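You operate a simulated robot arm through the tools that you are given. There is no shell and no other tool.

You are at the controls of a simulated robot arm. One attempt, no reset.

JOB
Fold the big carton shut and tape it.
Fine: lay the strip along the seam, press the bubbles out with the felt pad and put the pad back. Set down upright: felt pad. What is to be rubbed or washed off counts as gone when no trace of it is left.

It is judged by the outcome, as a careful person would: the job done as asked, and still so three seconds after it is handed in. It fails if anything else is knocked over, pushed out of place, dropped, spilled or broken. Flat cloth is picked up by pressing the open fingertips on it (5 to 10 N) and closing them slowly along it; thin cloth reads only 2 to 8 mm in the jaws.

ROBOT AND FRAMES
A 7-joint arm with a three-finger gripper, fixed in place. Base frame: the origin is on the floor under the middle of its stand, x ahead of it, y to its left, z up; the work surface is at about z = 820. Readings come in mm, rad, newtons and seconds.
It reaches about 1342 mm from its shoulder. Its first joint turns from -2.897 to 2.897 rad. Payload 2.69 kg.
The tool frame sits at the grasp point between the pads (the TCP): z along the fingers, y along the line on which they close. The tips reach 30 mm beyond it. The gripper opens to 128 mm; its body begins 117 mm behind the TCP.
Orientation is that of the tool frame in the base frame, as a unit quaternion [x, y, z, w]. With the fingers straight down and closing along the base's y, the tool's x points along the base's -x, its y along +y and its z along -z.

CONTROLS
- The arm moves only by the tool jog_arm. Its argument "deltas" is a list of rows, each a list of 3 entries, a list of its own where there are three numbers: the shift along the tool's x, y, z in units of 40 mm (1.0 is 40 mm), then the turn, a rotation vector about the tool's x, y, z in units of 4 degrees (1.0 is 4 degrees), then the gripper command, from -1 (shut) to 1 (fully open), values between in proportion. In form: [[[x, y, z], [wx, wy, wz], gripper], ...]. A call has 1 to 20 rows; each row shifts and turns the commanded pose from where the row before left it, along the tool's axes as they then stand. A call with a number of a shift or a turn outside -1 to 1 is refused whole. A row lasts 0.2 s, in which the tool goes at most 50 mm and 0.15 rad; a call with a longer step from one row to the next is refused whole, and so is a gripper value outside its range. Where a pose cannot be reached the arm comes as near as it can. A force on the tool above 40 N (or 10 N above the force at the start of the call, whichever is more), or a blocked arm, ends the call early, and 0.2 s more pass. Each finger travels about 127 mm/s and halts on what it meets, pressing with about 40 N; the grip force reading is that of the motor and also rises with nothing between the fingers. The clock runs only during rows and for 0.2 s after the last one: add rows that do not move to give the fingers time. It gives the time, the measured TCP pose, the force on the tool (base axes), the opening and the grip force at its end, in the units of the frame above (readings bear some noise), with the torque about the TCP (base axes, N m) and any sound that the robot's microphone picked up.
- Cameras (640 x 400 px; columns grow to the right, rows downward): "scene" is fixed at [221.8, -648.7, 1595]; the picture's right is [0.91, -0.42, 0.00], its down [-0.19, -0.40, -0.90] and it looks along [0.38, 0.81, -0.44] (base axes); focal length 334 px, centre (320, 200). "wrist" rides on the gripper at [58, 54, -131] in the tool frame; the picture's right is [-0.68, 0.74, 0.00], its down [-0.62, -0.57, -0.55] and it looks along [-0.40, -0.37, 0.84] (tool axes); focal length 234 px, centre (320, 200). There is no depth. A picture from a camera that has moved, and an enlarged one, comes with that camera's place and axes in the base frame and with its lens.
- grab_frame(camera): a new picture of that camera. It takes no simulated time.
- slide_trunk(by): moves the trunk up (or, below 0, down) by that many mm; the arm rides with it, the base frame stays. It gives what a move gives, with no picture.
- inspect(camera, box): a new picture of the part [left, top, right, bottom] of that camera's present view, enlarged. It takes no simulated time.
- sign_off(): hands the job in; it is judged then, once.

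Places have to be worked out from the pictures, the camera data and where the tool is seen. Open the gripper and draw the arm clear of the work before you hand the job in, unless the task says otherwise.

The tools are called after "Request:" as name(argument=value, ...) on one line, values as JSON. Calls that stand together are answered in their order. jog_arm: Moves the arm, as the interface text tells. Its arguments: {"type":"object","properties":{"deltas":{"type":"array"}},"required":["deltas"]} The other tools are called the same way: slide_trunk (by) moves the trunk up or down; grab_frame (camera) takes a picture; inspect (camera, box) takes an enlarged picture of a part of a camera's view; sign_off () hands the job in.

At the start:

```text
t: 0.0
position: [426.3, 550.6, 1230.4]
tool_rot: [0.0, 1.0, 0.0, -0.001]
ft_force: [-0.9, 0.3, -0.4]
wrist_torque: [-0.01, 0.03, 0.0]
finger_gap: 128.0
grasp_force: 0.1
trunk travel left (down, up): [-150.0, 200.0]
```

scene: 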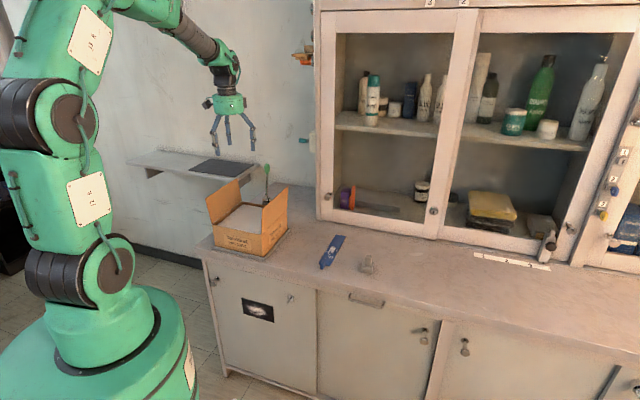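
wrist: 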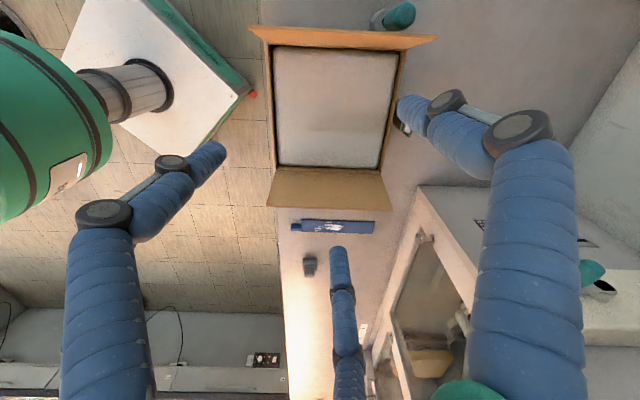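

I start by looking closer at the carton and the items around it from both cameras.

Request:
inspect(camera="scene", box=[190, 140, 400, 290])

Request:
inspect(camera="wrist", box=[230, 0, 450, 300])

Request:
inspect(camera="scene", box=[440, 220, 640, 400])

```text
2.67 times, centred on (295, 215) of scene
camera zoom: at [221.8, -648.7, 1595.0], right [0.91, -0.42, 0.0], down [-0.19, -0.4, -0.9], along [0.38, 0.81, -0.44], focal length 891 px, centre (387, 160)
```

zoom: 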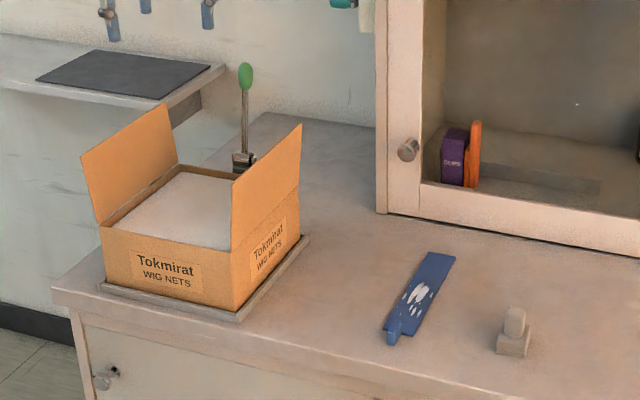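

```text
1.33 times, centred on (340, 150) of wrist
camera zoom: at [368.6, 604.3, 1361.6], right [0.68, 0.74, 0.0], down [0.62, -0.57, 0.55], along [0.4, -0.37, -0.84], focal length 312 px, centre (293, 267)
```

zoom: 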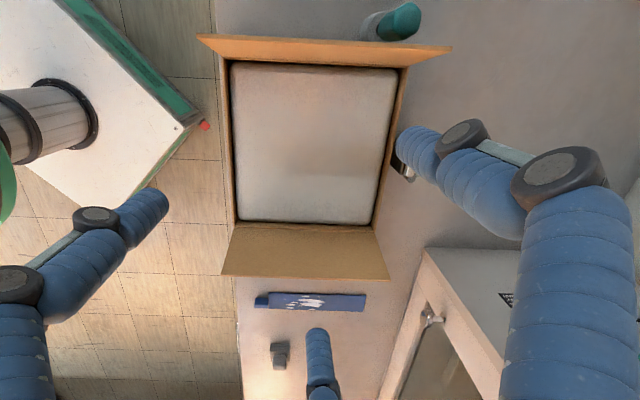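

```text
2.22 times, centred on (540, 310) of scene
camera zoom: at [221.8, -648.7, 1595.0], right [0.91, -0.42, 0.0], down [-0.19, -0.4, -0.9], along [0.38, 0.81, -0.44], focal length 742 px, centre (-169, -44)
```

zoom: 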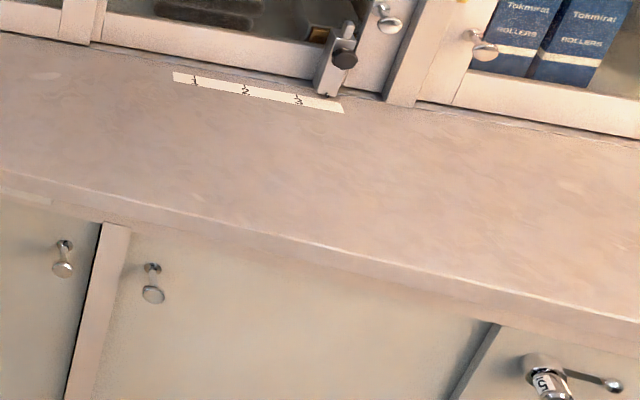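

The blue strip, the felt pad with a knob and the carton on a tray with a green-handled lever are visible. I look closer at each one.

Request:
inspect(camera="scene", box=[305, 220, 395, 285])

Request:
inspect(camera="scene", box=[200, 155, 310, 265])

Request:
inspect(camera="wrist", box=[280, 200, 400, 290])

Request:
inspect(camera="wrist", box=[350, 0, 450, 140])

```text
6.15 times, centred on (350, 252) of scene
camera zoom: at [221.8, -648.7, 1595.0], right [0.91, -0.42, 0.0], down [-0.19, -0.4, -0.9], along [0.38, 0.81, -0.44], focal length 2056 px, centre (135, -123)
```

zoom: 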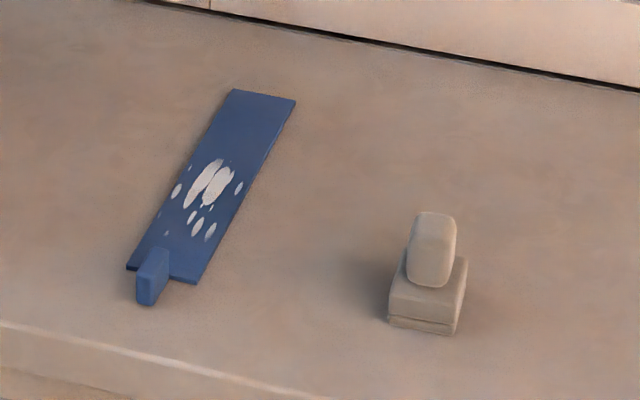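

```text
3.64 times, centred on (255, 210) of scene
camera zoom: at [221.8, -648.7, 1595.0], right [0.91, -0.42, 0.0], down [-0.19, -0.4, -0.9], along [0.38, 0.81, -0.44], focal length 1215 px, centre (556, 164)
```

zoom: 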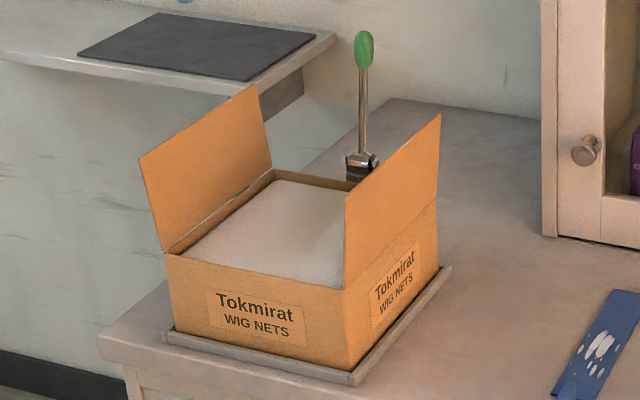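

```text
4.44 times, centred on (340, 245) of wrist
camera zoom: at [368.6, 604.3, 1361.6], right [0.68, 0.74, 0.0], down [0.62, -0.57, 0.55], along [0.4, -0.37, -0.84], focal length 1041 px, centre (231, 0)
```

zoom: 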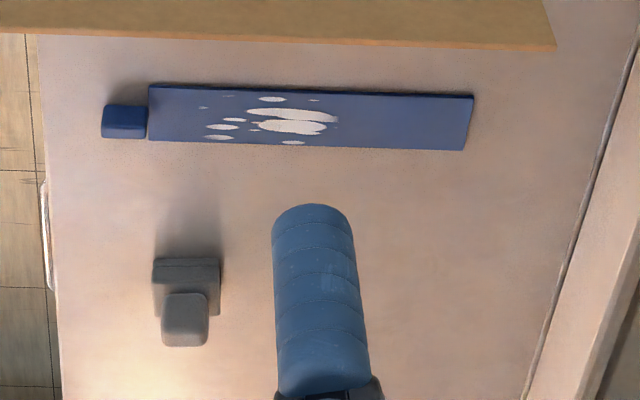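

```text
2.86 times, centred on (400, 70) of wrist
camera zoom: at [368.6, 604.3, 1361.6], right [0.68, 0.74, 0.0], down [0.62, -0.57, 0.55], along [0.4, -0.37, -0.84], focal length 669 px, centre (91, 571)
```

zoom: 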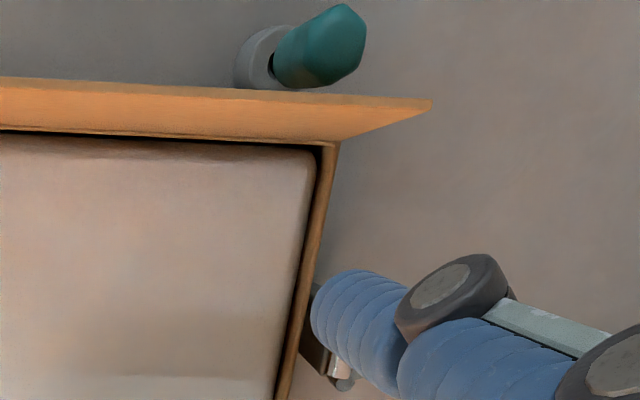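

The strip has an upright pull tab at its near end, the pad has a knob, and a vertical green-handled lever stands behind the carton. I turn the tool 45° to line it up with the bench and look again.

Request:
jog_arm(deltas=[[[0, 0, 0], [0, 0, -1], 1], [[0, 0, 0], [0, 0, -1], 1], [[0, 0, 0], [0, 0, -1], 1], [[0, 0, 0], [0, 0, -1], 1], [[0, 0, 0], [0, 0, -1], 1], [[0, 0, 0], [0, 0, -1], 1], [[0, 0, 0], [0, 0, -1], 1], [[0, 0, 0], [0, 0, -1], 1], [[0, 0, 0], [0, 0, -1], 1], [[0, 0, 0], [0, 0, -1], 1], [[0, 0, 0], [0, 0, -1], 1], [[0, 0, 0], [0, 0, -0.25], 1], [[0, 0, 0], [0, 0, 0], 1]])

Request:
grab_frame(camera="wrist")

Request:
grab_frame(camera="scene")

```text
t: 2.8
position: [427.4, 552.0, 1229.5]
tool_rot: [-0.383, 0.924, 0.0, 0.0]
ft_force: [0.3, 0.3, 0.2]
wrist_torque: [0.0, -0.05, -0.02]
finger_gap: 127.9
grasp_force: 0.1
trunk travel left (down, up): [-150.0, 200.0]
```

```text
taken
camera wrist: at [347.9, 547.1, 1361.0], right [-0.04, 1.0, 0.0], down [0.84, 0.04, 0.55], along [0.55, 0.02, -0.84], focal length 234 px, centre (320, 200)
```

wrist: 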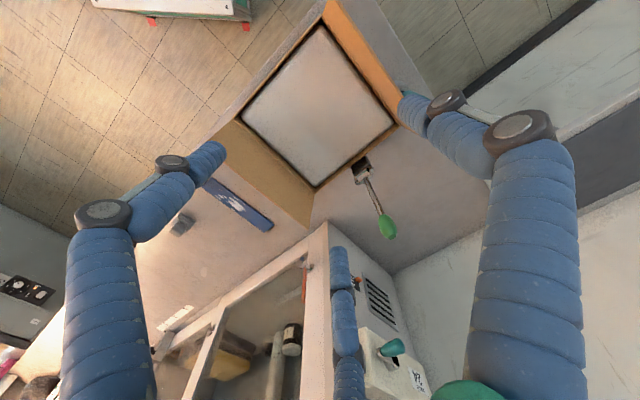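

```text
taken
```

scene: 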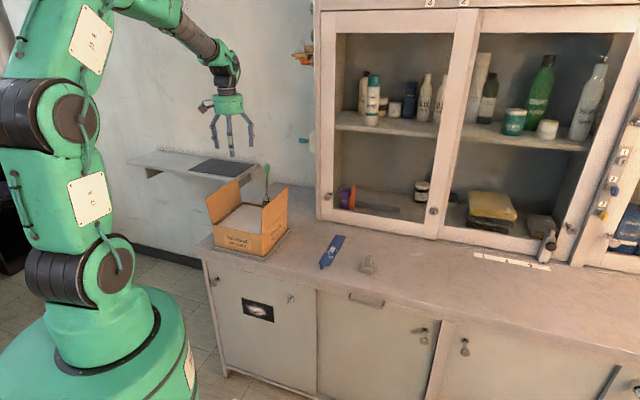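

I zoom in on the lever behind the carton and on the area left of the carton.

Request:
inspect(camera="wrist", box=[330, 140, 420, 250])

Request:
inspect(camera="wrist", box=[320, 0, 480, 150])

Request:
inspect(camera="wrist", box=[150, 140, 300, 250])

```text
3.64 times, centred on (375, 195) of wrist
camera zoom: at [347.9, 547.1, 1361.0], right [-0.04, 1.0, 0.0], down [0.84, 0.04, 0.55], along [0.55, 0.02, -0.84], focal length 852 px, centre (120, 218)
```

zoom: 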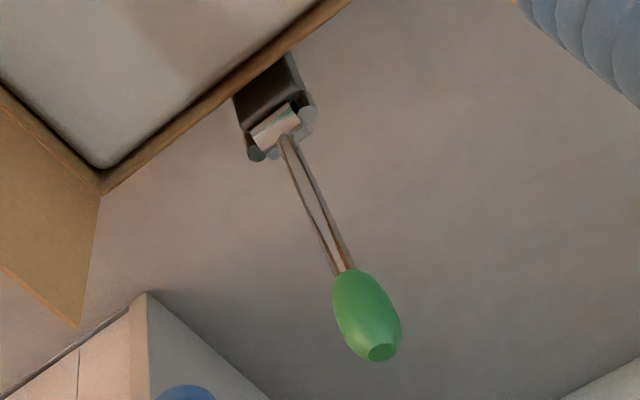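

```text
2.67 times, centred on (400, 75) of wrist
camera zoom: at [347.9, 547.1, 1361.0], right [-0.04, 1.0, 0.0], down [0.84, 0.04, 0.55], along [0.55, 0.02, -0.84], focal length 624 px, centre (107, 533)
```

zoom: 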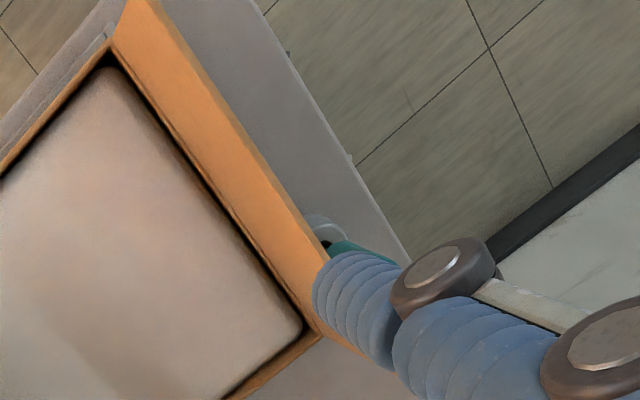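

```text
3.64 times, centred on (225, 195) of wrist
camera zoom: at [347.9, 547.1, 1361.0], right [-0.04, 1.0, 0.0], down [0.84, 0.04, 0.55], along [0.55, 0.02, -0.84], focal length 852 px, centre (666, 218)
```

zoom: 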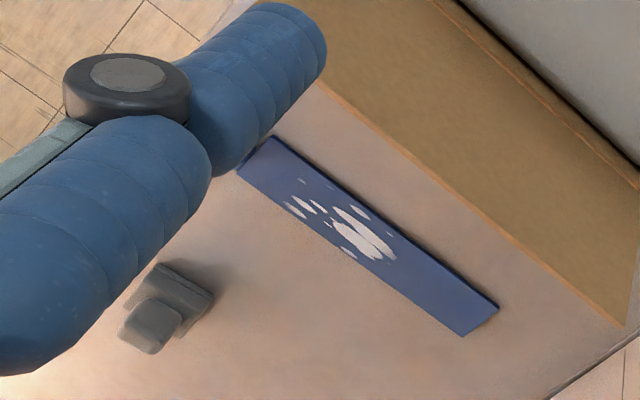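

There is a teal-capped object standing just left of the carton's left flap, partly hidden by a finger. I move 120 mm in +y, still high, to see it clearly before touching anything.

Request:
jog_arm(deltas=[[[-0.707, 0.707, 0], [0, 0, 0], 1], [[-0.707, 0.707, 0], [0, 0, 0], 1], [[-0.707, 0.707, 0], [0, 0, 0], 1], [[0, 0, 0], [0, 0, 0], 1]])

Request:
grab_frame(camera="wrist")

Request:
inspect(camera="wrist", box=[220, 0, 420, 150])

```text
t: 3.8
position: [426.9, 672.3, 1231.3]
tool_rot: [-0.383, 0.924, 0.0, -0.001]
ft_force: [-0.1, 0.7, -1.0]
wrist_torque: [-0.04, 0.02, 0.0]
finger_gap: 127.8
grasp_force: 0.1
trunk travel left (down, up): [-150.0, 200.0]
```

```text
taken
camera wrist: at [347.1, 668.4, 1362.4], right [-0.04, 1.0, 0.0], down [0.84, 0.04, 0.55], along [0.55, 0.02, -0.84], focal length 234 px, centre (320, 200)
```

wrist: 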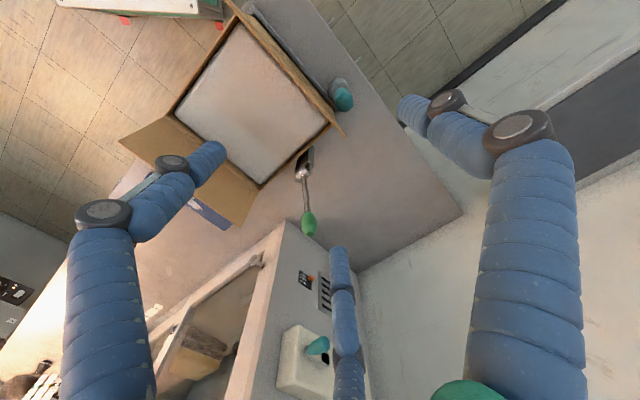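

```text
2.67 times, centred on (320, 75) of wrist
camera zoom: at [347.1, 668.4, 1362.4], right [-0.04, 1.0, 0.0], down [0.84, 0.04, 0.55], along [0.55, 0.02, -0.84], focal length 624 px, centre (320, 533)
```

zoom: 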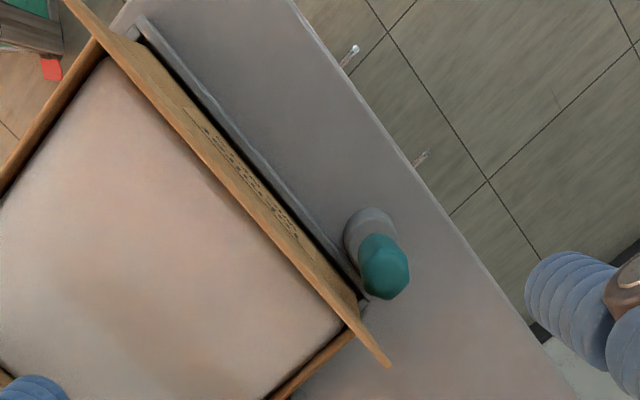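

A grey bottle with a teal cap stands left of the carton near its back (about e1≈800 along the depth, tall to z≈955). I close the gripper here in the air to learn how the fingers come together.

Request:
jog_arm(deltas=[[[0, 0, 0], [0, 0, 0], -1], [[0, 0, 0], [0, 0, 0], -1], [[0, 0, 0], [0, 0, 0], -1], [[0, 0, 0], [0, 0, 0], -1], [[0, 0, 0], [0, 0, 0], -1]])

Request:
grab_frame(camera="wrist")

Request:
inspect(camera="scene", box=[170, 60, 330, 260])

Request:
inspect(camera="wrist", box=[240, 100, 380, 260])

```text
t: 5.0
position: [426.0, 671.5, 1232.8]
tool_rot: [-0.382, 0.924, 0.0, 0.0]
ft_force: [-0.4, 0.3, -0.4]
wrist_torque: [0.0, 0.03, 0.03]
finger_gap: 1.9
grasp_force: 31.4
trunk travel left (down, up): [-150.0, 200.0]
```

```text
taken
camera wrist: at [347.0, 667.5, 1362.8], right [-0.04, 1.0, 0.0], down [0.84, 0.04, 0.55], along [0.55, 0.02, -0.84], focal length 234 px, centre (320, 200)
```

wrist: 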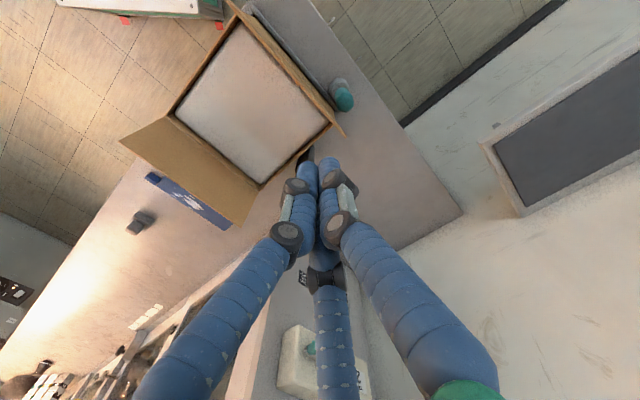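

```text
2.00 times, centred on (250, 160) of scene
camera zoom: at [221.8, -648.7, 1595.0], right [0.91, -0.42, 0.0], down [-0.19, -0.4, -0.9], along [0.38, 0.81, -0.44], focal length 668 px, centre (460, 280)
```

zoom: 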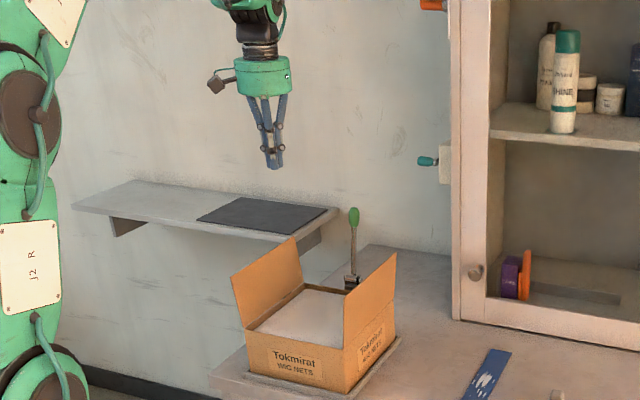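

```text
2.50 times, centred on (310, 180) of wrist
camera zoom: at [347.0, 667.5, 1362.8], right [-0.04, 1.0, 0.0], down [0.84, 0.04, 0.55], along [0.55, 0.02, -0.84], focal length 585 px, centre (345, 250)
```

zoom: 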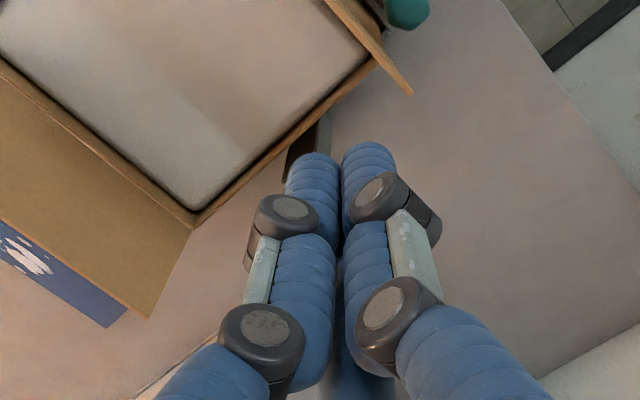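

The three fingers close to a narrow cluster centred on the tool axis. I use this fist to fold the left flap: first I go outside it near its front half (away from the bottle) and descend to just below its top edge.

Request:
jog_arm(deltas=[[[0.8, 0.55, 0], [0, 0, 0], -1], [[0.8, 0.55, 0], [0, 0, 0], -1], [[0.8, 0.55, 0], [0, 0, 0], -1], [[0, 0, 0.8], [0, 0, 0], -1], [[0, 0, 0.8], [0, 0, 0], -1], [[0, 0, 0.8], [0, 0, 0], -1], [[0, 0, 0.8], [0, 0, 0], -1], [[0, 0, 0.8], [0, 0, 0], -1], [[0, 0, 0.8], [0, 0, 0], -1], [[0, 0, 0], [0, 0, 0], -1]])

Request:
grab_frame(camera="wrist")

Request:
inspect(camera="scene", box=[170, 100, 330, 260])

```text
t: 7.2
position: [315.0, 652.8, 1039.8]
tool_rot: [-0.383, 0.924, 0.0, 0.0]
ft_force: [0.0, 1.2, -0.2]
wrist_torque: [-0.04, 0.03, 0.03]
finger_gap: 2.1
grasp_force: 31.3
trunk travel left (down, up): [-150.0, 200.0]
```

```text
taken
camera wrist: at [235.3, 649.2, 1170.9], right [-0.04, 1.0, 0.0], down [0.84, 0.04, 0.55], along [0.55, 0.02, -0.84], focal length 234 px, centre (320, 200)
```

wrist: 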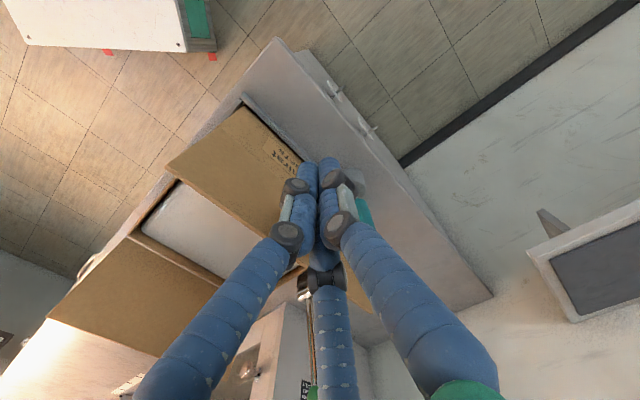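

```text
2.50 times, centred on (250, 180) of scene
camera zoom: at [221.8, -648.7, 1595.0], right [0.91, -0.42, 0.0], down [-0.19, -0.4, -0.9], along [0.38, 0.81, -0.44], focal length 835 px, centre (495, 250)
```

zoom: 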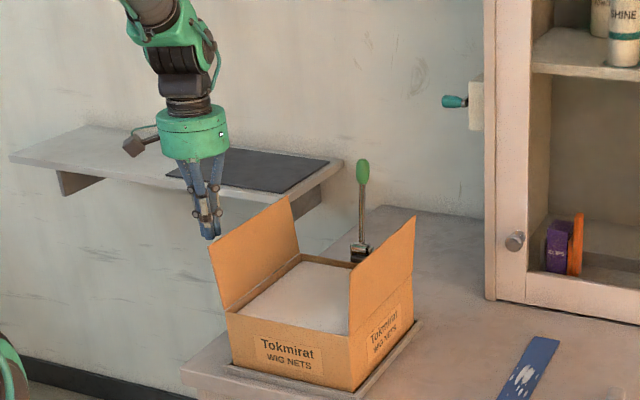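

The fist is outside the left flap, clear of it. I now sweep it inward and downward on an arc to rotate the flap over.

Request:
jog_arm(deltas=[[[0, -0.8, 0], [0, 0, 0], -1], [[0, -0.5, 0], [0, 0, 0], -1], [[0, -0.4, 0], [0, 0, 0], -1], [[0, -0.4, 0.05], [0, 0, 0], -1], [[0, -0.35, 0.1], [0, 0, 0], -1], [[0, -0.3, 0.2], [0, 0, 0], -1], [[0, -0.25, 0.25], [0, 0, 0], -1], [[0, 0, 0], [0, 0, 0], -1]])

Request:
grab_frame(camera="wrist")

Request:
inspect(camera="scene", box=[170, 100, 330, 260])

```text
t: 9.0
position: [397.6, 566.4, 1015.7]
tool_rot: [-0.382, 0.924, 0.0, 0.0]
ft_force: [0.0, -0.3, 0.0]
wrist_torque: [0.03, -0.03, 0.02]
finger_gap: 2.1
grasp_force: 31.2
trunk travel left (down, up): [-150.0, 200.0]
```

```text
taken
camera wrist: at [318.4, 561.7, 1146.8], right [-0.04, 1.0, 0.0], down [0.84, 0.04, 0.55], along [0.55, 0.02, -0.84], focal length 234 px, centre (320, 200)
```

wrist: 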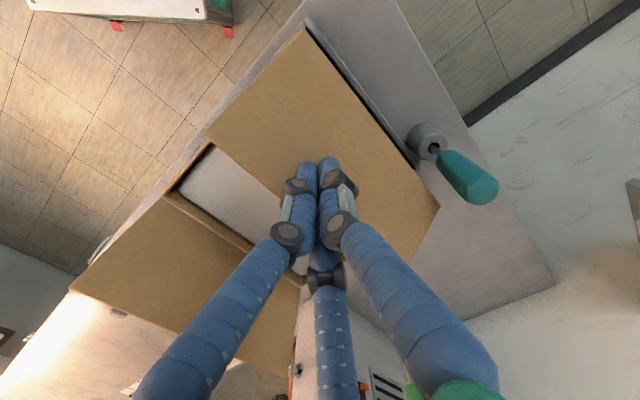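

```text
2.50 times, centred on (250, 180) of scene
camera zoom: at [221.8, -648.7, 1595.0], right [0.91, -0.42, 0.0], down [-0.19, -0.4, -0.9], along [0.38, 0.81, -0.44], focal length 835 px, centre (495, 250)
```

zoom: 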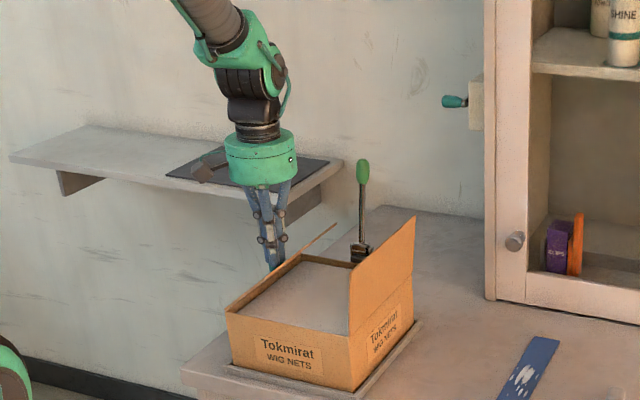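

The left flap follows well, about two thirds over, and the reading is near zero force. I continue the arc down toward flat.

Request:
jog_arm(deltas=[[[0, -0.25, 0.3], [0, 0, 0], -1], [[0, -0.2, 0.3], [0, 0, 0], -1], [[0, -0.15, 0.25], [0, 0, 0], -1], [[0, -0.1, 0.2], [0, 0, 0], -1], [[0, 0, 0], [0, 0, 0], -1]])

Request:
inspect(camera="scene", box=[190, 140, 310, 260])

Request:
grab_frame(camera="wrist")

```text
t: 10.2
position: [418.6, 546.8, 972.2]
tool_rot: [-0.383, 0.924, 0.0, 0.0]
ft_force: [-0.1, 0.7, 0.9]
wrist_torque: [-0.03, 0.01, 0.0]
finger_gap: 1.8
grasp_force: 31.1
trunk travel left (down, up): [-150.0, 200.0]
```

```text
3.33 times, centred on (250, 200) of scene
camera zoom: at [221.8, -648.7, 1595.0], right [0.91, -0.42, 0.0], down [-0.19, -0.4, -0.9], along [0.38, 0.81, -0.44], focal length 1114 px, centre (553, 200)
```

zoom: 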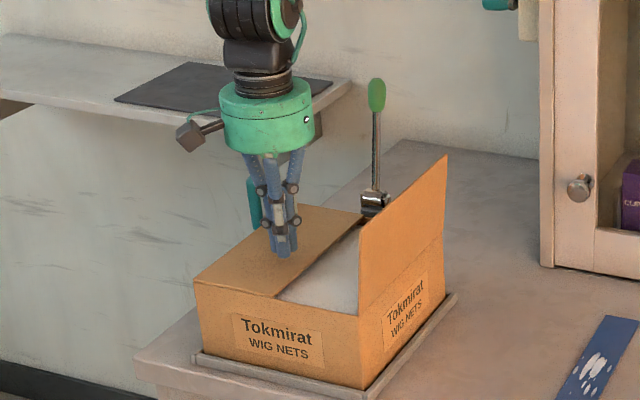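

```text
taken
camera wrist: at [337.9, 542.1, 1103.1], right [-0.04, 1.0, 0.0], down [0.84, 0.04, 0.55], along [0.55, 0.02, -0.84], focal length 234 px, centre (320, 200)
```

wrist: 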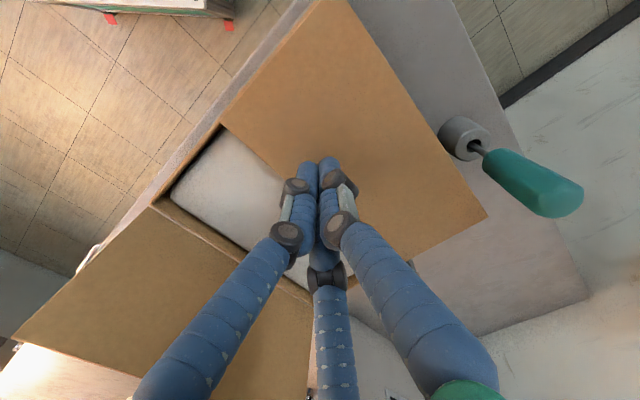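

The left flap is nearly flat. I press a few millimetres further down to seat it and watch the force.

Request:
jog_arm(deltas=[[[0, 0, 0.1], [0, 0, 0], -1], [[0, 0, 0.1], [0, 0, 0], -1], [[0, 0, 0], [0, 0, 0], -1]])

Request:
inspect(camera="scene", box=[190, 140, 310, 260])

```text
t: 11.0
position: [419.7, 545.9, 964.9]
tool_rot: [-0.382, 0.924, 0.0, 0.001]
ft_force: [0.8, 0.8, -0.2]
wrist_torque: [0.01, 0.04, -0.02]
finger_gap: 2.1
grasp_force: 31.3
trunk travel left (down, up): [-150.0, 200.0]
```

```text
3.33 times, centred on (250, 200) of scene
camera zoom: at [221.8, -648.7, 1595.0], right [0.91, -0.42, 0.0], down [-0.19, -0.4, -0.9], along [0.38, 0.81, -0.44], focal length 1114 px, centre (553, 200)
```

zoom: 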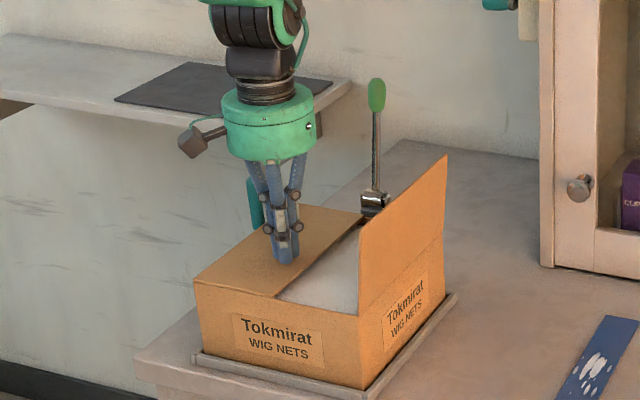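

Still no contact force at tip height ≈935. I keep lowering in small steps until I feel contact.

Request:
jog_arm(deltas=[[[0, 0, 0.08], [0, 0, 0], -1], [[0, 0, 0.08], [0, 0, 0], -1], [[0, 0, 0], [0, 0, 0], -1]])

Request:
inspect(camera="scene", box=[200, 170, 300, 255])

```text
t: 11.8
position: [418.1, 544.9, 959.8]
tool_rot: [-0.383, 0.924, 0.001, 0.002]
ft_force: [7.2, -6.1, 20.4]
wrist_torque: [-0.09, -0.05, 0.04]
finger_gap: 5.9
grasp_force: 31.8
trunk travel left (down, up): [-150.0, 200.0]
```

```text
4.71 times, centred on (250, 212) of scene
camera zoom: at [221.8, -648.7, 1595.0], right [0.91, -0.42, 0.0], down [-0.19, -0.4, -0.9], along [0.38, 0.81, -0.44], focal length 1572 px, centre (649, 141)
```

zoom: 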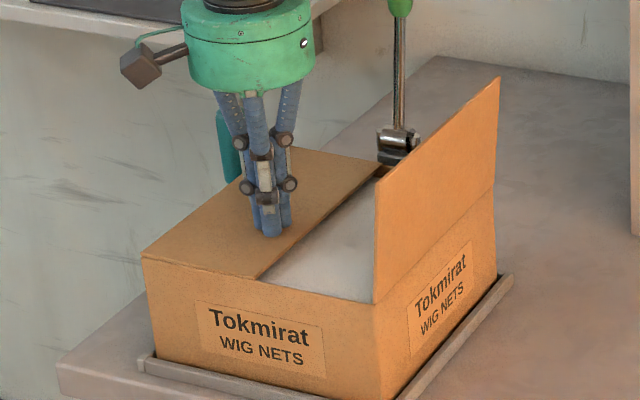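

Contact reads about 20 N at tip height ≈930, so the flap is flat. I ease straight up and check that the flap stays down.

Request:
jog_arm(deltas=[[[0, 0, -0.15], [0, 0, 0], -1], [[0, 0, -0.3], [0, 0, 0], -1], [[0, 0, -0.8], [0, 0, 0], -1], [[0, 0, -0.8], [0, 0, 0], -1], [[0, 0, 0], [0, 0, 0], -1]])

Request:
inspect(camera="scene", box=[200, 150, 300, 255])

Request:
grab_frame(camera="wrist")

```text
t: 13.0
position: [415.6, 547.2, 1041.6]
tool_rot: [-0.383, 0.924, 0.0, 0.0]
ft_force: [-0.4, -0.7, -0.2]
wrist_torque: [0.03, 0.03, 0.03]
finger_gap: 2.1
grasp_force: 31.3
trunk travel left (down, up): [-150.0, 200.0]
```

```text
3.81 times, centred on (250, 202) of scene
camera zoom: at [221.8, -648.7, 1595.0], right [0.91, -0.42, 0.0], down [-0.19, -0.4, -0.9], along [0.38, 0.81, -0.44], focal length 1273 px, centre (587, 190)
```

zoom: 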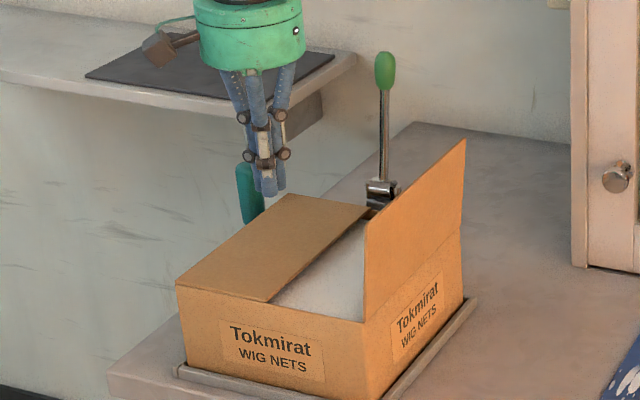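

```text
taken
camera wrist: at [336.6, 542.5, 1172.6], right [-0.04, 1.0, 0.0], down [0.84, 0.04, 0.55], along [0.55, 0.02, -0.84], focal length 234 px, centre (320, 200)
```

wrist: 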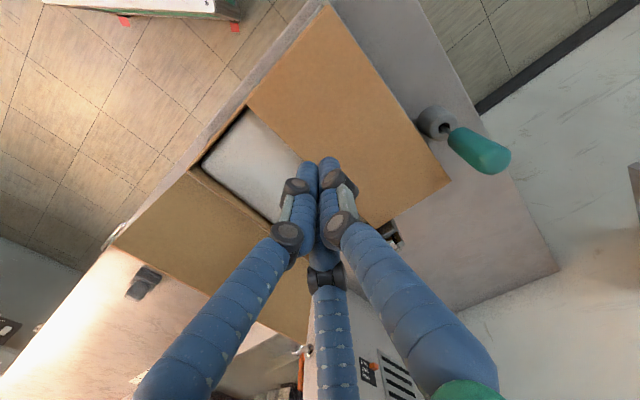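

The left flap stays flat. Now I go up, cross over the right flap with clearance, and descend outside it on the right.

Request:
jog_arm(deltas=[[[0, 0, -1], [0, 0, 0], -1], [[0, 0, -1], [0, 0, 0], -1], [[0, -0.95, 0], [0, 0, 0], -1], [[0, -0.95, 0], [0, 0, 0], -1], [[0, -0.95, 0], [0, 0, 0], -1], [[0, -0.95, 0], [0, 0, 0], -1], [[0, -0.95, 0], [0, 0, 0], -1], [[0, -0.85, 0], [0, 0, 0], -1], [[0, 0, 0], [0, 0, 0], -1]])

Request:
grab_frame(camera="scene")

Request:
grab_frame(camera="wrist")

```text
t: 15.0
position: [576.0, 385.7, 1120.0]
tool_rot: [-0.382, 0.924, 0.0, 0.0]
ft_force: [1.4, -0.2, -0.6]
wrist_torque: [0.01, 0.04, -0.01]
finger_gap: 2.4
grasp_force: 31.5
trunk travel left (down, up): [-150.0, 200.0]
```

```text
taken
```

scene: 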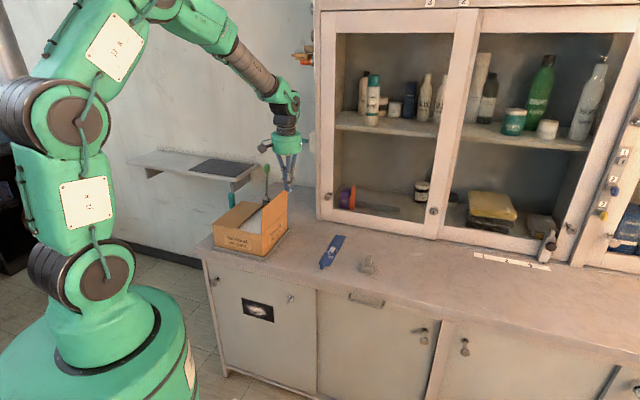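

```text
taken
camera wrist: at [495.8, 381.6, 1251.3], right [-0.04, 1.0, 0.0], down [0.84, 0.04, 0.55], along [0.55, 0.02, -0.84], focal length 234 px, centre (320, 200)
```

wrist: 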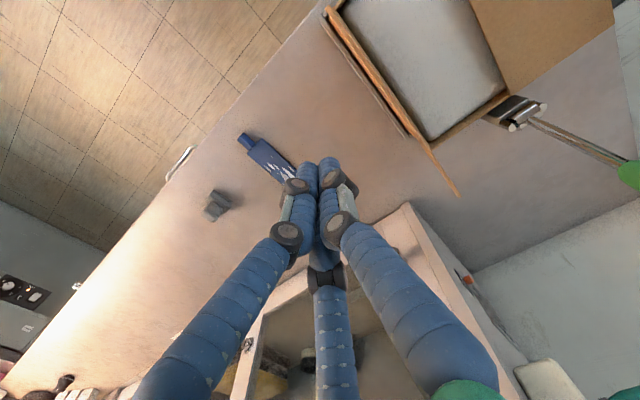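

The flap's top edge is ~70 mm to the left of the fist. I descend 80 mm and start the mirrored sweep in small steps.

Request:
jog_arm(deltas=[[[0, 0, 1], [0, 0, 0], -1], [[0, 0, 1], [0, 0, 0], -1], [[0, 0.8, 0], [0, 0, 0], -1], [[0, 0.5, 0], [0, 0, 0], -1], [[0, 0.5, 0], [0, 0, 0], -1], [[0, 0.4, 0.05], [0, 0, 0], -1], [[0, 0.4, 0.1], [0, 0, 0], -1], [[0, 0.35, 0.2], [0, 0, 0], -1], [[0, 0, 0], [0, 0, 0], -1]])

Request:
inspect(camera="scene", box=[190, 130, 320, 260])

Request:
grab_frame(camera="wrist")

```text
t: 17.0
position: [491.0, 470.1, 1025.6]
tool_rot: [-0.383, 0.924, 0.0, 0.0]
ft_force: [0.9, 0.5, -0.5]
wrist_torque: [-0.02, -0.03, 0.0]
finger_gap: 2.2
grasp_force: 31.6
trunk travel left (down, up): [-150.0, 200.0]
```

```text
3.08 times, centred on (255, 195) of scene
camera zoom: at [221.8, -648.7, 1595.0], right [0.91, -0.42, 0.0], down [-0.19, -0.4, -0.9], along [0.38, 0.81, -0.44], focal length 1028 px, centre (520, 215)
```

zoom: 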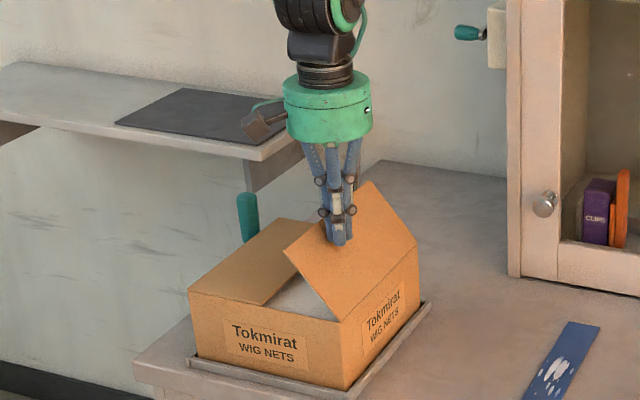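

```text
taken
camera wrist: at [411.6, 466.1, 1157.0], right [-0.04, 1.0, 0.0], down [0.84, 0.04, 0.55], along [0.55, 0.02, -0.84], focal length 234 px, centre (320, 200)
```

wrist: 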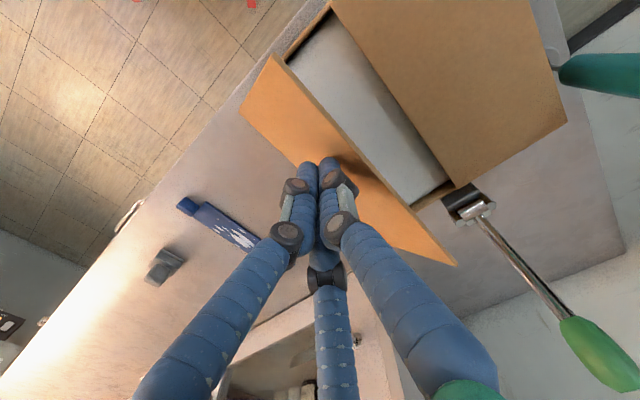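

The right flap is following, about 40° over. I continue the arc in small steps toward flat.

Request:
jog_arm(deltas=[[[0, 0.28, 0.28], [0, 0, 0], -1], [[0, 0.25, 0.32], [0, 0, 0], -1], [[0, 0.18, 0.3], [0, 0, 0], -1], [[0, 0.15, 0.25], [0, 0, 0], -1], [[0, 0.12, 0.2], [0, 0, 0], -1], [[0, 0, 0], [0, 0, 0], -1]])

Request:
inspect(camera="scene", box=[190, 130, 320, 260])

Request:
grab_frame(camera="wrist")

```text
t: 18.4
position: [465.7, 500.3, 972.1]
tool_rot: [-0.383, 0.924, 0.0, 0.001]
ft_force: [0.4, 0.6, -0.2]
wrist_torque: [0.02, 0.01, 0.04]
finger_gap: 2.0
grasp_force: 31.0
trunk travel left (down, up): [-150.0, 200.0]
```

```text
3.08 times, centred on (255, 195) of scene
camera zoom: at [221.8, -648.7, 1595.0], right [0.91, -0.42, 0.0], down [-0.19, -0.4, -0.9], along [0.38, 0.81, -0.44], focal length 1028 px, centre (520, 215)
```

zoom: 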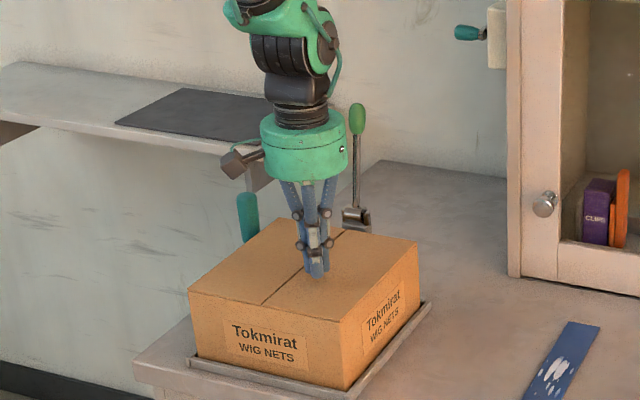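

```text
taken
camera wrist: at [385.9, 495.3, 1102.2], right [-0.04, 1.0, 0.0], down [0.84, 0.04, 0.55], along [0.55, 0.02, -0.84], focal length 234 px, centre (320, 200)
```

wrist: 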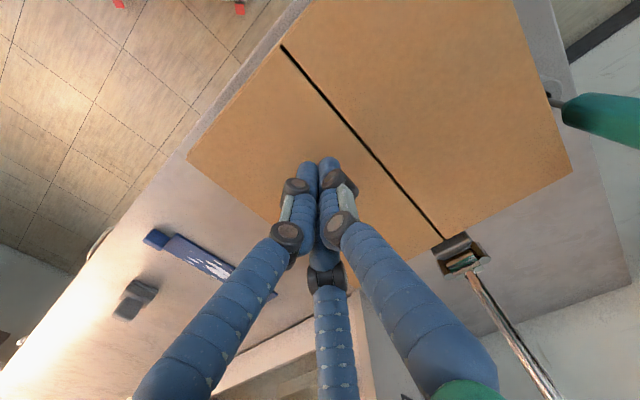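

Both flaps now meet along a straight seam. I press the right flap down gently until contact.

Request:
jog_arm(deltas=[[[0, 0, 0.12], [0, 0, 0], -1], [[0, 0, 0.12], [0, 0, 0], -1], [[0, 0, 0.07], [0, 0, 0], -1], [[0, 0, 0], [0, 0, 0], -1]])

Request:
inspect(camera="scene", box=[190, 150, 310, 260])

```text
t: 19.4
position: [465.6, 498.1, 960.9]
tool_rot: [-0.383, 0.924, 0.0, 0.0]
ft_force: [-1.5, 2.0, 8.4]
wrist_torque: [-0.01, 0.01, 0.03]
finger_gap: 2.2
grasp_force: 31.4
trunk travel left (down, up): [-150.0, 200.0]
```

```text
3.64 times, centred on (250, 205) of scene
camera zoom: at [221.8, -648.7, 1595.0], right [0.91, -0.42, 0.0], down [-0.19, -0.4, -0.9], along [0.38, 0.81, -0.44], focal length 1215 px, centre (574, 182)
```

zoom: 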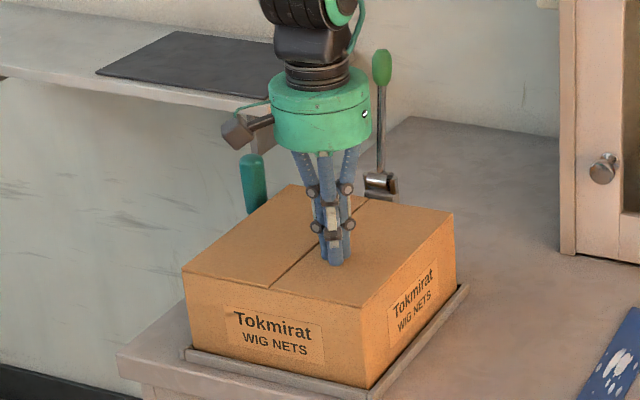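

The carton is closed, with contact at 8 N. I lift straight off and check that both flaps stay shut.

Request:
jog_arm(deltas=[[[0, 0, -0.15], [0, 0, 0], -1], [[0, 0, -0.4], [0, 0, 0], -1], [[0, 0, -1], [0, 0, 0], -1], [[0, 0, -1], [0, 0, 0], -1], [[0, 0, -1], [0, 0, 0], -1], [[0, 0, -1], [0, 0, 0], -1], [[0, 0, 0], [0, 0, 0], -1]])

Request:
grab_frame(camera="wrist")

Request:
inspect(camera="scene", box=[190, 150, 310, 260])

```text
t: 21.0
position: [463.4, 495.6, 1141.7]
tool_rot: [-0.383, 0.924, 0.001, 0.0]
ft_force: [-0.2, -0.9, -0.3]
wrist_torque: [0.0, -0.02, 0.02]
finger_gap: 2.1
grasp_force: 31.3
trunk travel left (down, up): [-150.0, 200.0]
```

```text
taken
camera wrist: at [383.6, 491.6, 1272.0], right [-0.04, 1.0, 0.0], down [0.84, 0.04, 0.55], along [0.55, 0.02, -0.84], focal length 234 px, centre (320, 200)
```

wrist: 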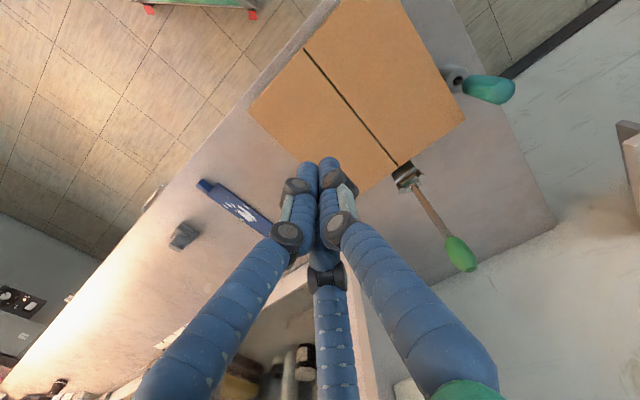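

```text
3.64 times, centred on (250, 205) of scene
camera zoom: at [221.8, -648.7, 1595.0], right [0.91, -0.42, 0.0], down [-0.19, -0.4, -0.9], along [0.38, 0.81, -0.44], focal length 1215 px, centre (574, 182)
```

zoom: 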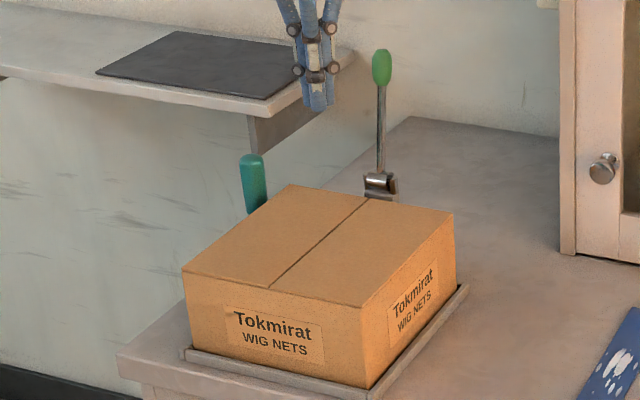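

Both flaps stay shut; the seam runs at e2≈-61 from e1≈604 to 820, top at z≈931. Now I move right toward the strip's tab for a close look before gripping it.

Request:
jog_arm(deltas=[[[0.24, -0.95, 0], [0, 0, 0], -1], [[0.24, -0.95, 0], [0, 0, 0], -1], [[0.24, -0.95, 0], [0, 0, 0], -1], [[0.24, -0.95, 0], [0, 0, 0], -1], [[0.24, -0.95, 0], [0, 0, 0], -1], [[0.24, -0.95, 0], [0, 0, 0], -1], [[0, 0, 0.9], [0, 0, 0], 0], [[0, 0, 0.9], [0, 0, 0], 0], [[0, 0, 0.9], [0, 0, 0], 0], [[0, 0, 0.5], [0, 0, 0], 0], [[0, 0, 0], [0, 0, 0], 0]])

Request:
grab_frame(camera="wrist")

Request:
grab_frame(camera="scene")

```text
t: 23.4
position: [584.5, 295.5, 1014.2]
tool_rot: [-0.383, 0.924, 0.0, 0.0]
ft_force: [0.0, 0.0, 0.7]
wrist_torque: [0.01, -0.01, 0.01]
finger_gap: 64.1
grasp_force: 0.0
trunk travel left (down, up): [-150.0, 200.0]
```

```text
taken
camera wrist: at [504.4, 291.1, 1145.0], right [-0.04, 1.0, 0.0], down [0.84, 0.04, 0.55], along [0.55, 0.02, -0.84], focal length 234 px, centre (320, 200)
```

wrist: 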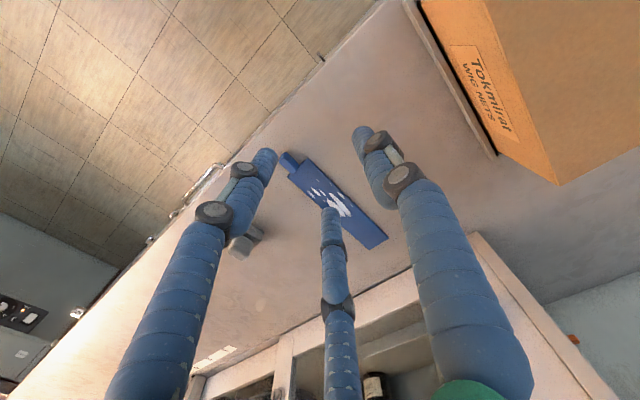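

```text
taken
```

scene: 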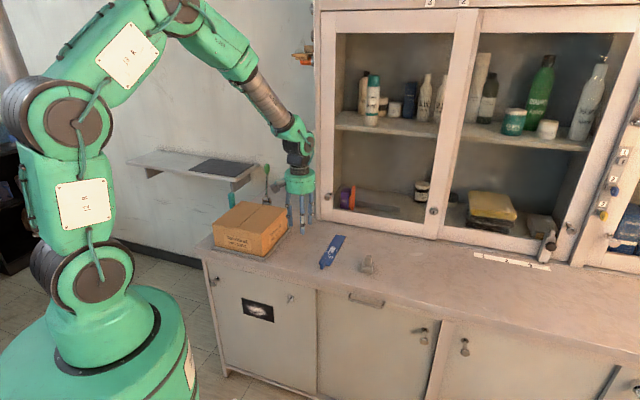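

Request:
inspect(camera="wrist", box=[240, 120, 400, 260])

```text
2.86 times, centred on (320, 190) of wrist
camera zoom: at [504.4, 291.1, 1145.0], right [-0.04, 1.0, 0.0], down [0.84, 0.04, 0.55], along [0.55, 0.02, -0.84], focal length 669 px, centre (320, 229)
```

zoom: 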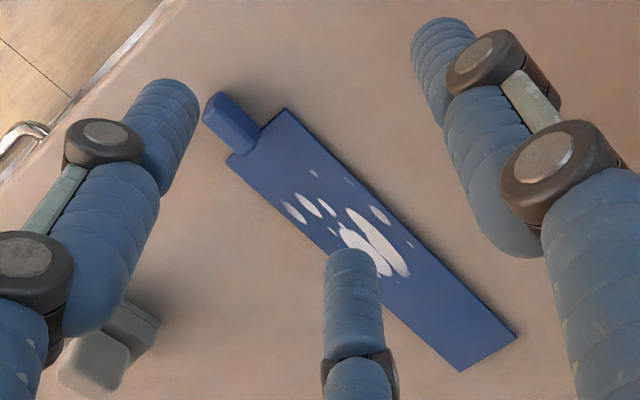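

The strip measures about 214 × 44 mm, aligned with the bench depth. I zoom on the tab itself.

Request:
inspect(camera="wrist", box=[270, 135, 330, 175])

Request:
inspect(camera="scene", box=[310, 230, 350, 275])

```text
10.00 times, centred on (300, 155) of wrist
camera zoom: at [504.4, 291.1, 1145.0], right [-0.04, 1.0, 0.0], down [0.84, 0.04, 0.55], along [0.55, 0.02, -0.84], focal length 2342 px, centre (520, 650)
```

zoom: 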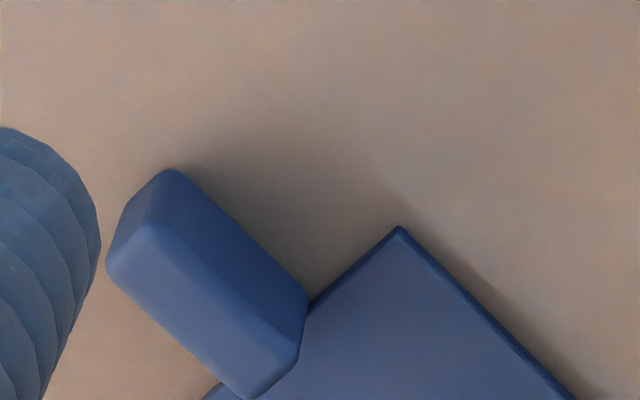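

```text
8.89 times, centred on (330, 252) of scene
camera zoom: at [221.8, -648.7, 1595.0], right [0.91, -0.42, 0.0], down [-0.19, -0.4, -0.9], along [0.38, 0.81, -0.44], focal length 2970 px, centre (231, -267)
```

zoom: 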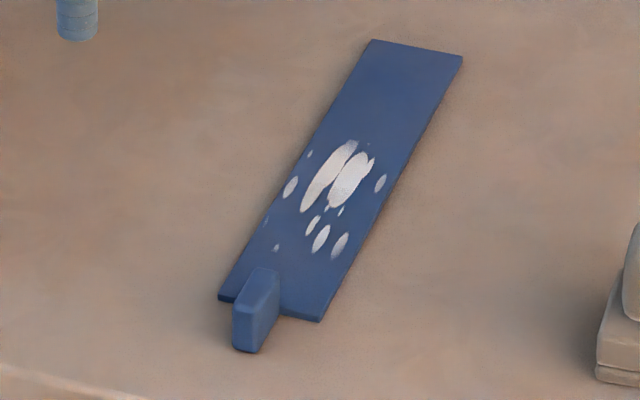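

The tab is a block about 27 mm long (along e1), ~10 mm thick, ~22 mm high, centred near e1≈634.6, e2≈278.4. I move above it with the gripper half open and look before descending.

Request:
jog_arm(deltas=[[[-0.15, -0.92, 0], [0, 0, 0], 0], [[-0.15, -0.92, 0], [0, 0, 0], 0], [[0, 0, 0.8], [0, 0, 0], 0], [[0, 0, 0.8], [0, 0, 0], 0], [[0, 0, 0.7], [0, 0, 0], 0], [[0, 0, 0], [0, 0, 0], 0]])

Request:
grab_frame(camera="wrist")

Request:
inspect(camera="wrist", box=[270, 150, 370, 230])

Request:
inspect(camera="scene", box=[290, 190, 370, 280])

```text
t: 24.8
position: [646.2, 254.1, 921.2]
tool_rot: [-0.382, 0.924, 0.001, 0.0]
ft_force: [-0.7, 1.1, 0.0]
wrist_torque: [-0.03, 0.02, -0.02]
finger_gap: 64.3
grasp_force: 0.0
trunk travel left (down, up): [-150.0, 200.0]
```

```text
taken
camera wrist: at [566.1, 249.8, 1051.7], right [-0.04, 1.0, 0.0], down [0.84, 0.04, 0.55], along [0.55, 0.02, -0.84], focal length 234 px, centre (320, 200)
```

wrist: 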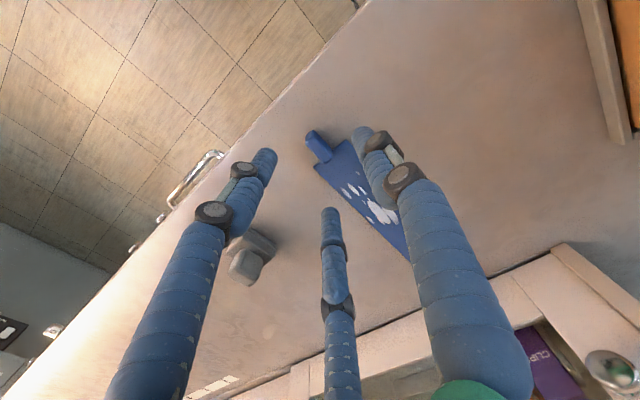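

```text
5.00 times, centred on (320, 190) of wrist
camera zoom: at [566.1, 249.8, 1051.7], right [-0.04, 1.0, 0.0], down [0.84, 0.04, 0.55], along [0.55, 0.02, -0.84], focal length 1171 px, centre (320, 250)
```

zoom: 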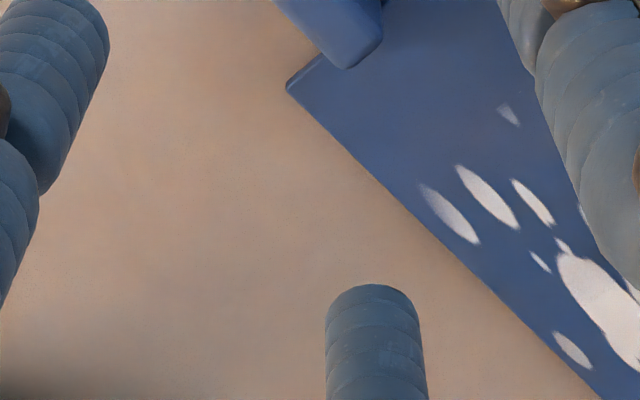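

```text
4.44 times, centred on (330, 235) of scene
camera zoom: at [221.8, -648.7, 1595.0], right [0.91, -0.42, 0.0], down [-0.19, -0.4, -0.9], along [0.38, 0.81, -0.44], focal length 1485 px, centre (276, 44)
```

zoom: 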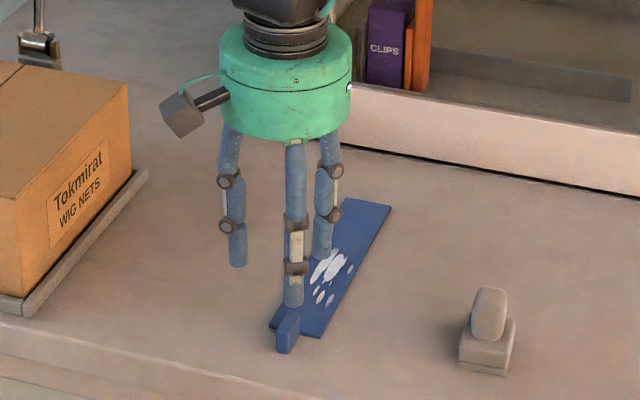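

I zoom on the tab again from this closer pose to refine its centre.

Request:
inspect(camera="wrist", box=[295, 120, 345, 170])

```text
8.00 times, centred on (320, 145) of wrist
camera zoom: at [566.1, 249.8, 1051.7], right [-0.04, 1.0, 0.0], down [0.84, 0.04, 0.55], along [0.55, 0.02, -0.84], focal length 1873 px, centre (320, 640)
```

zoom: 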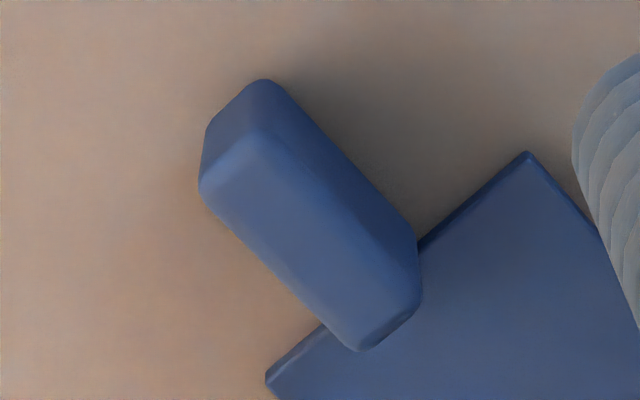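

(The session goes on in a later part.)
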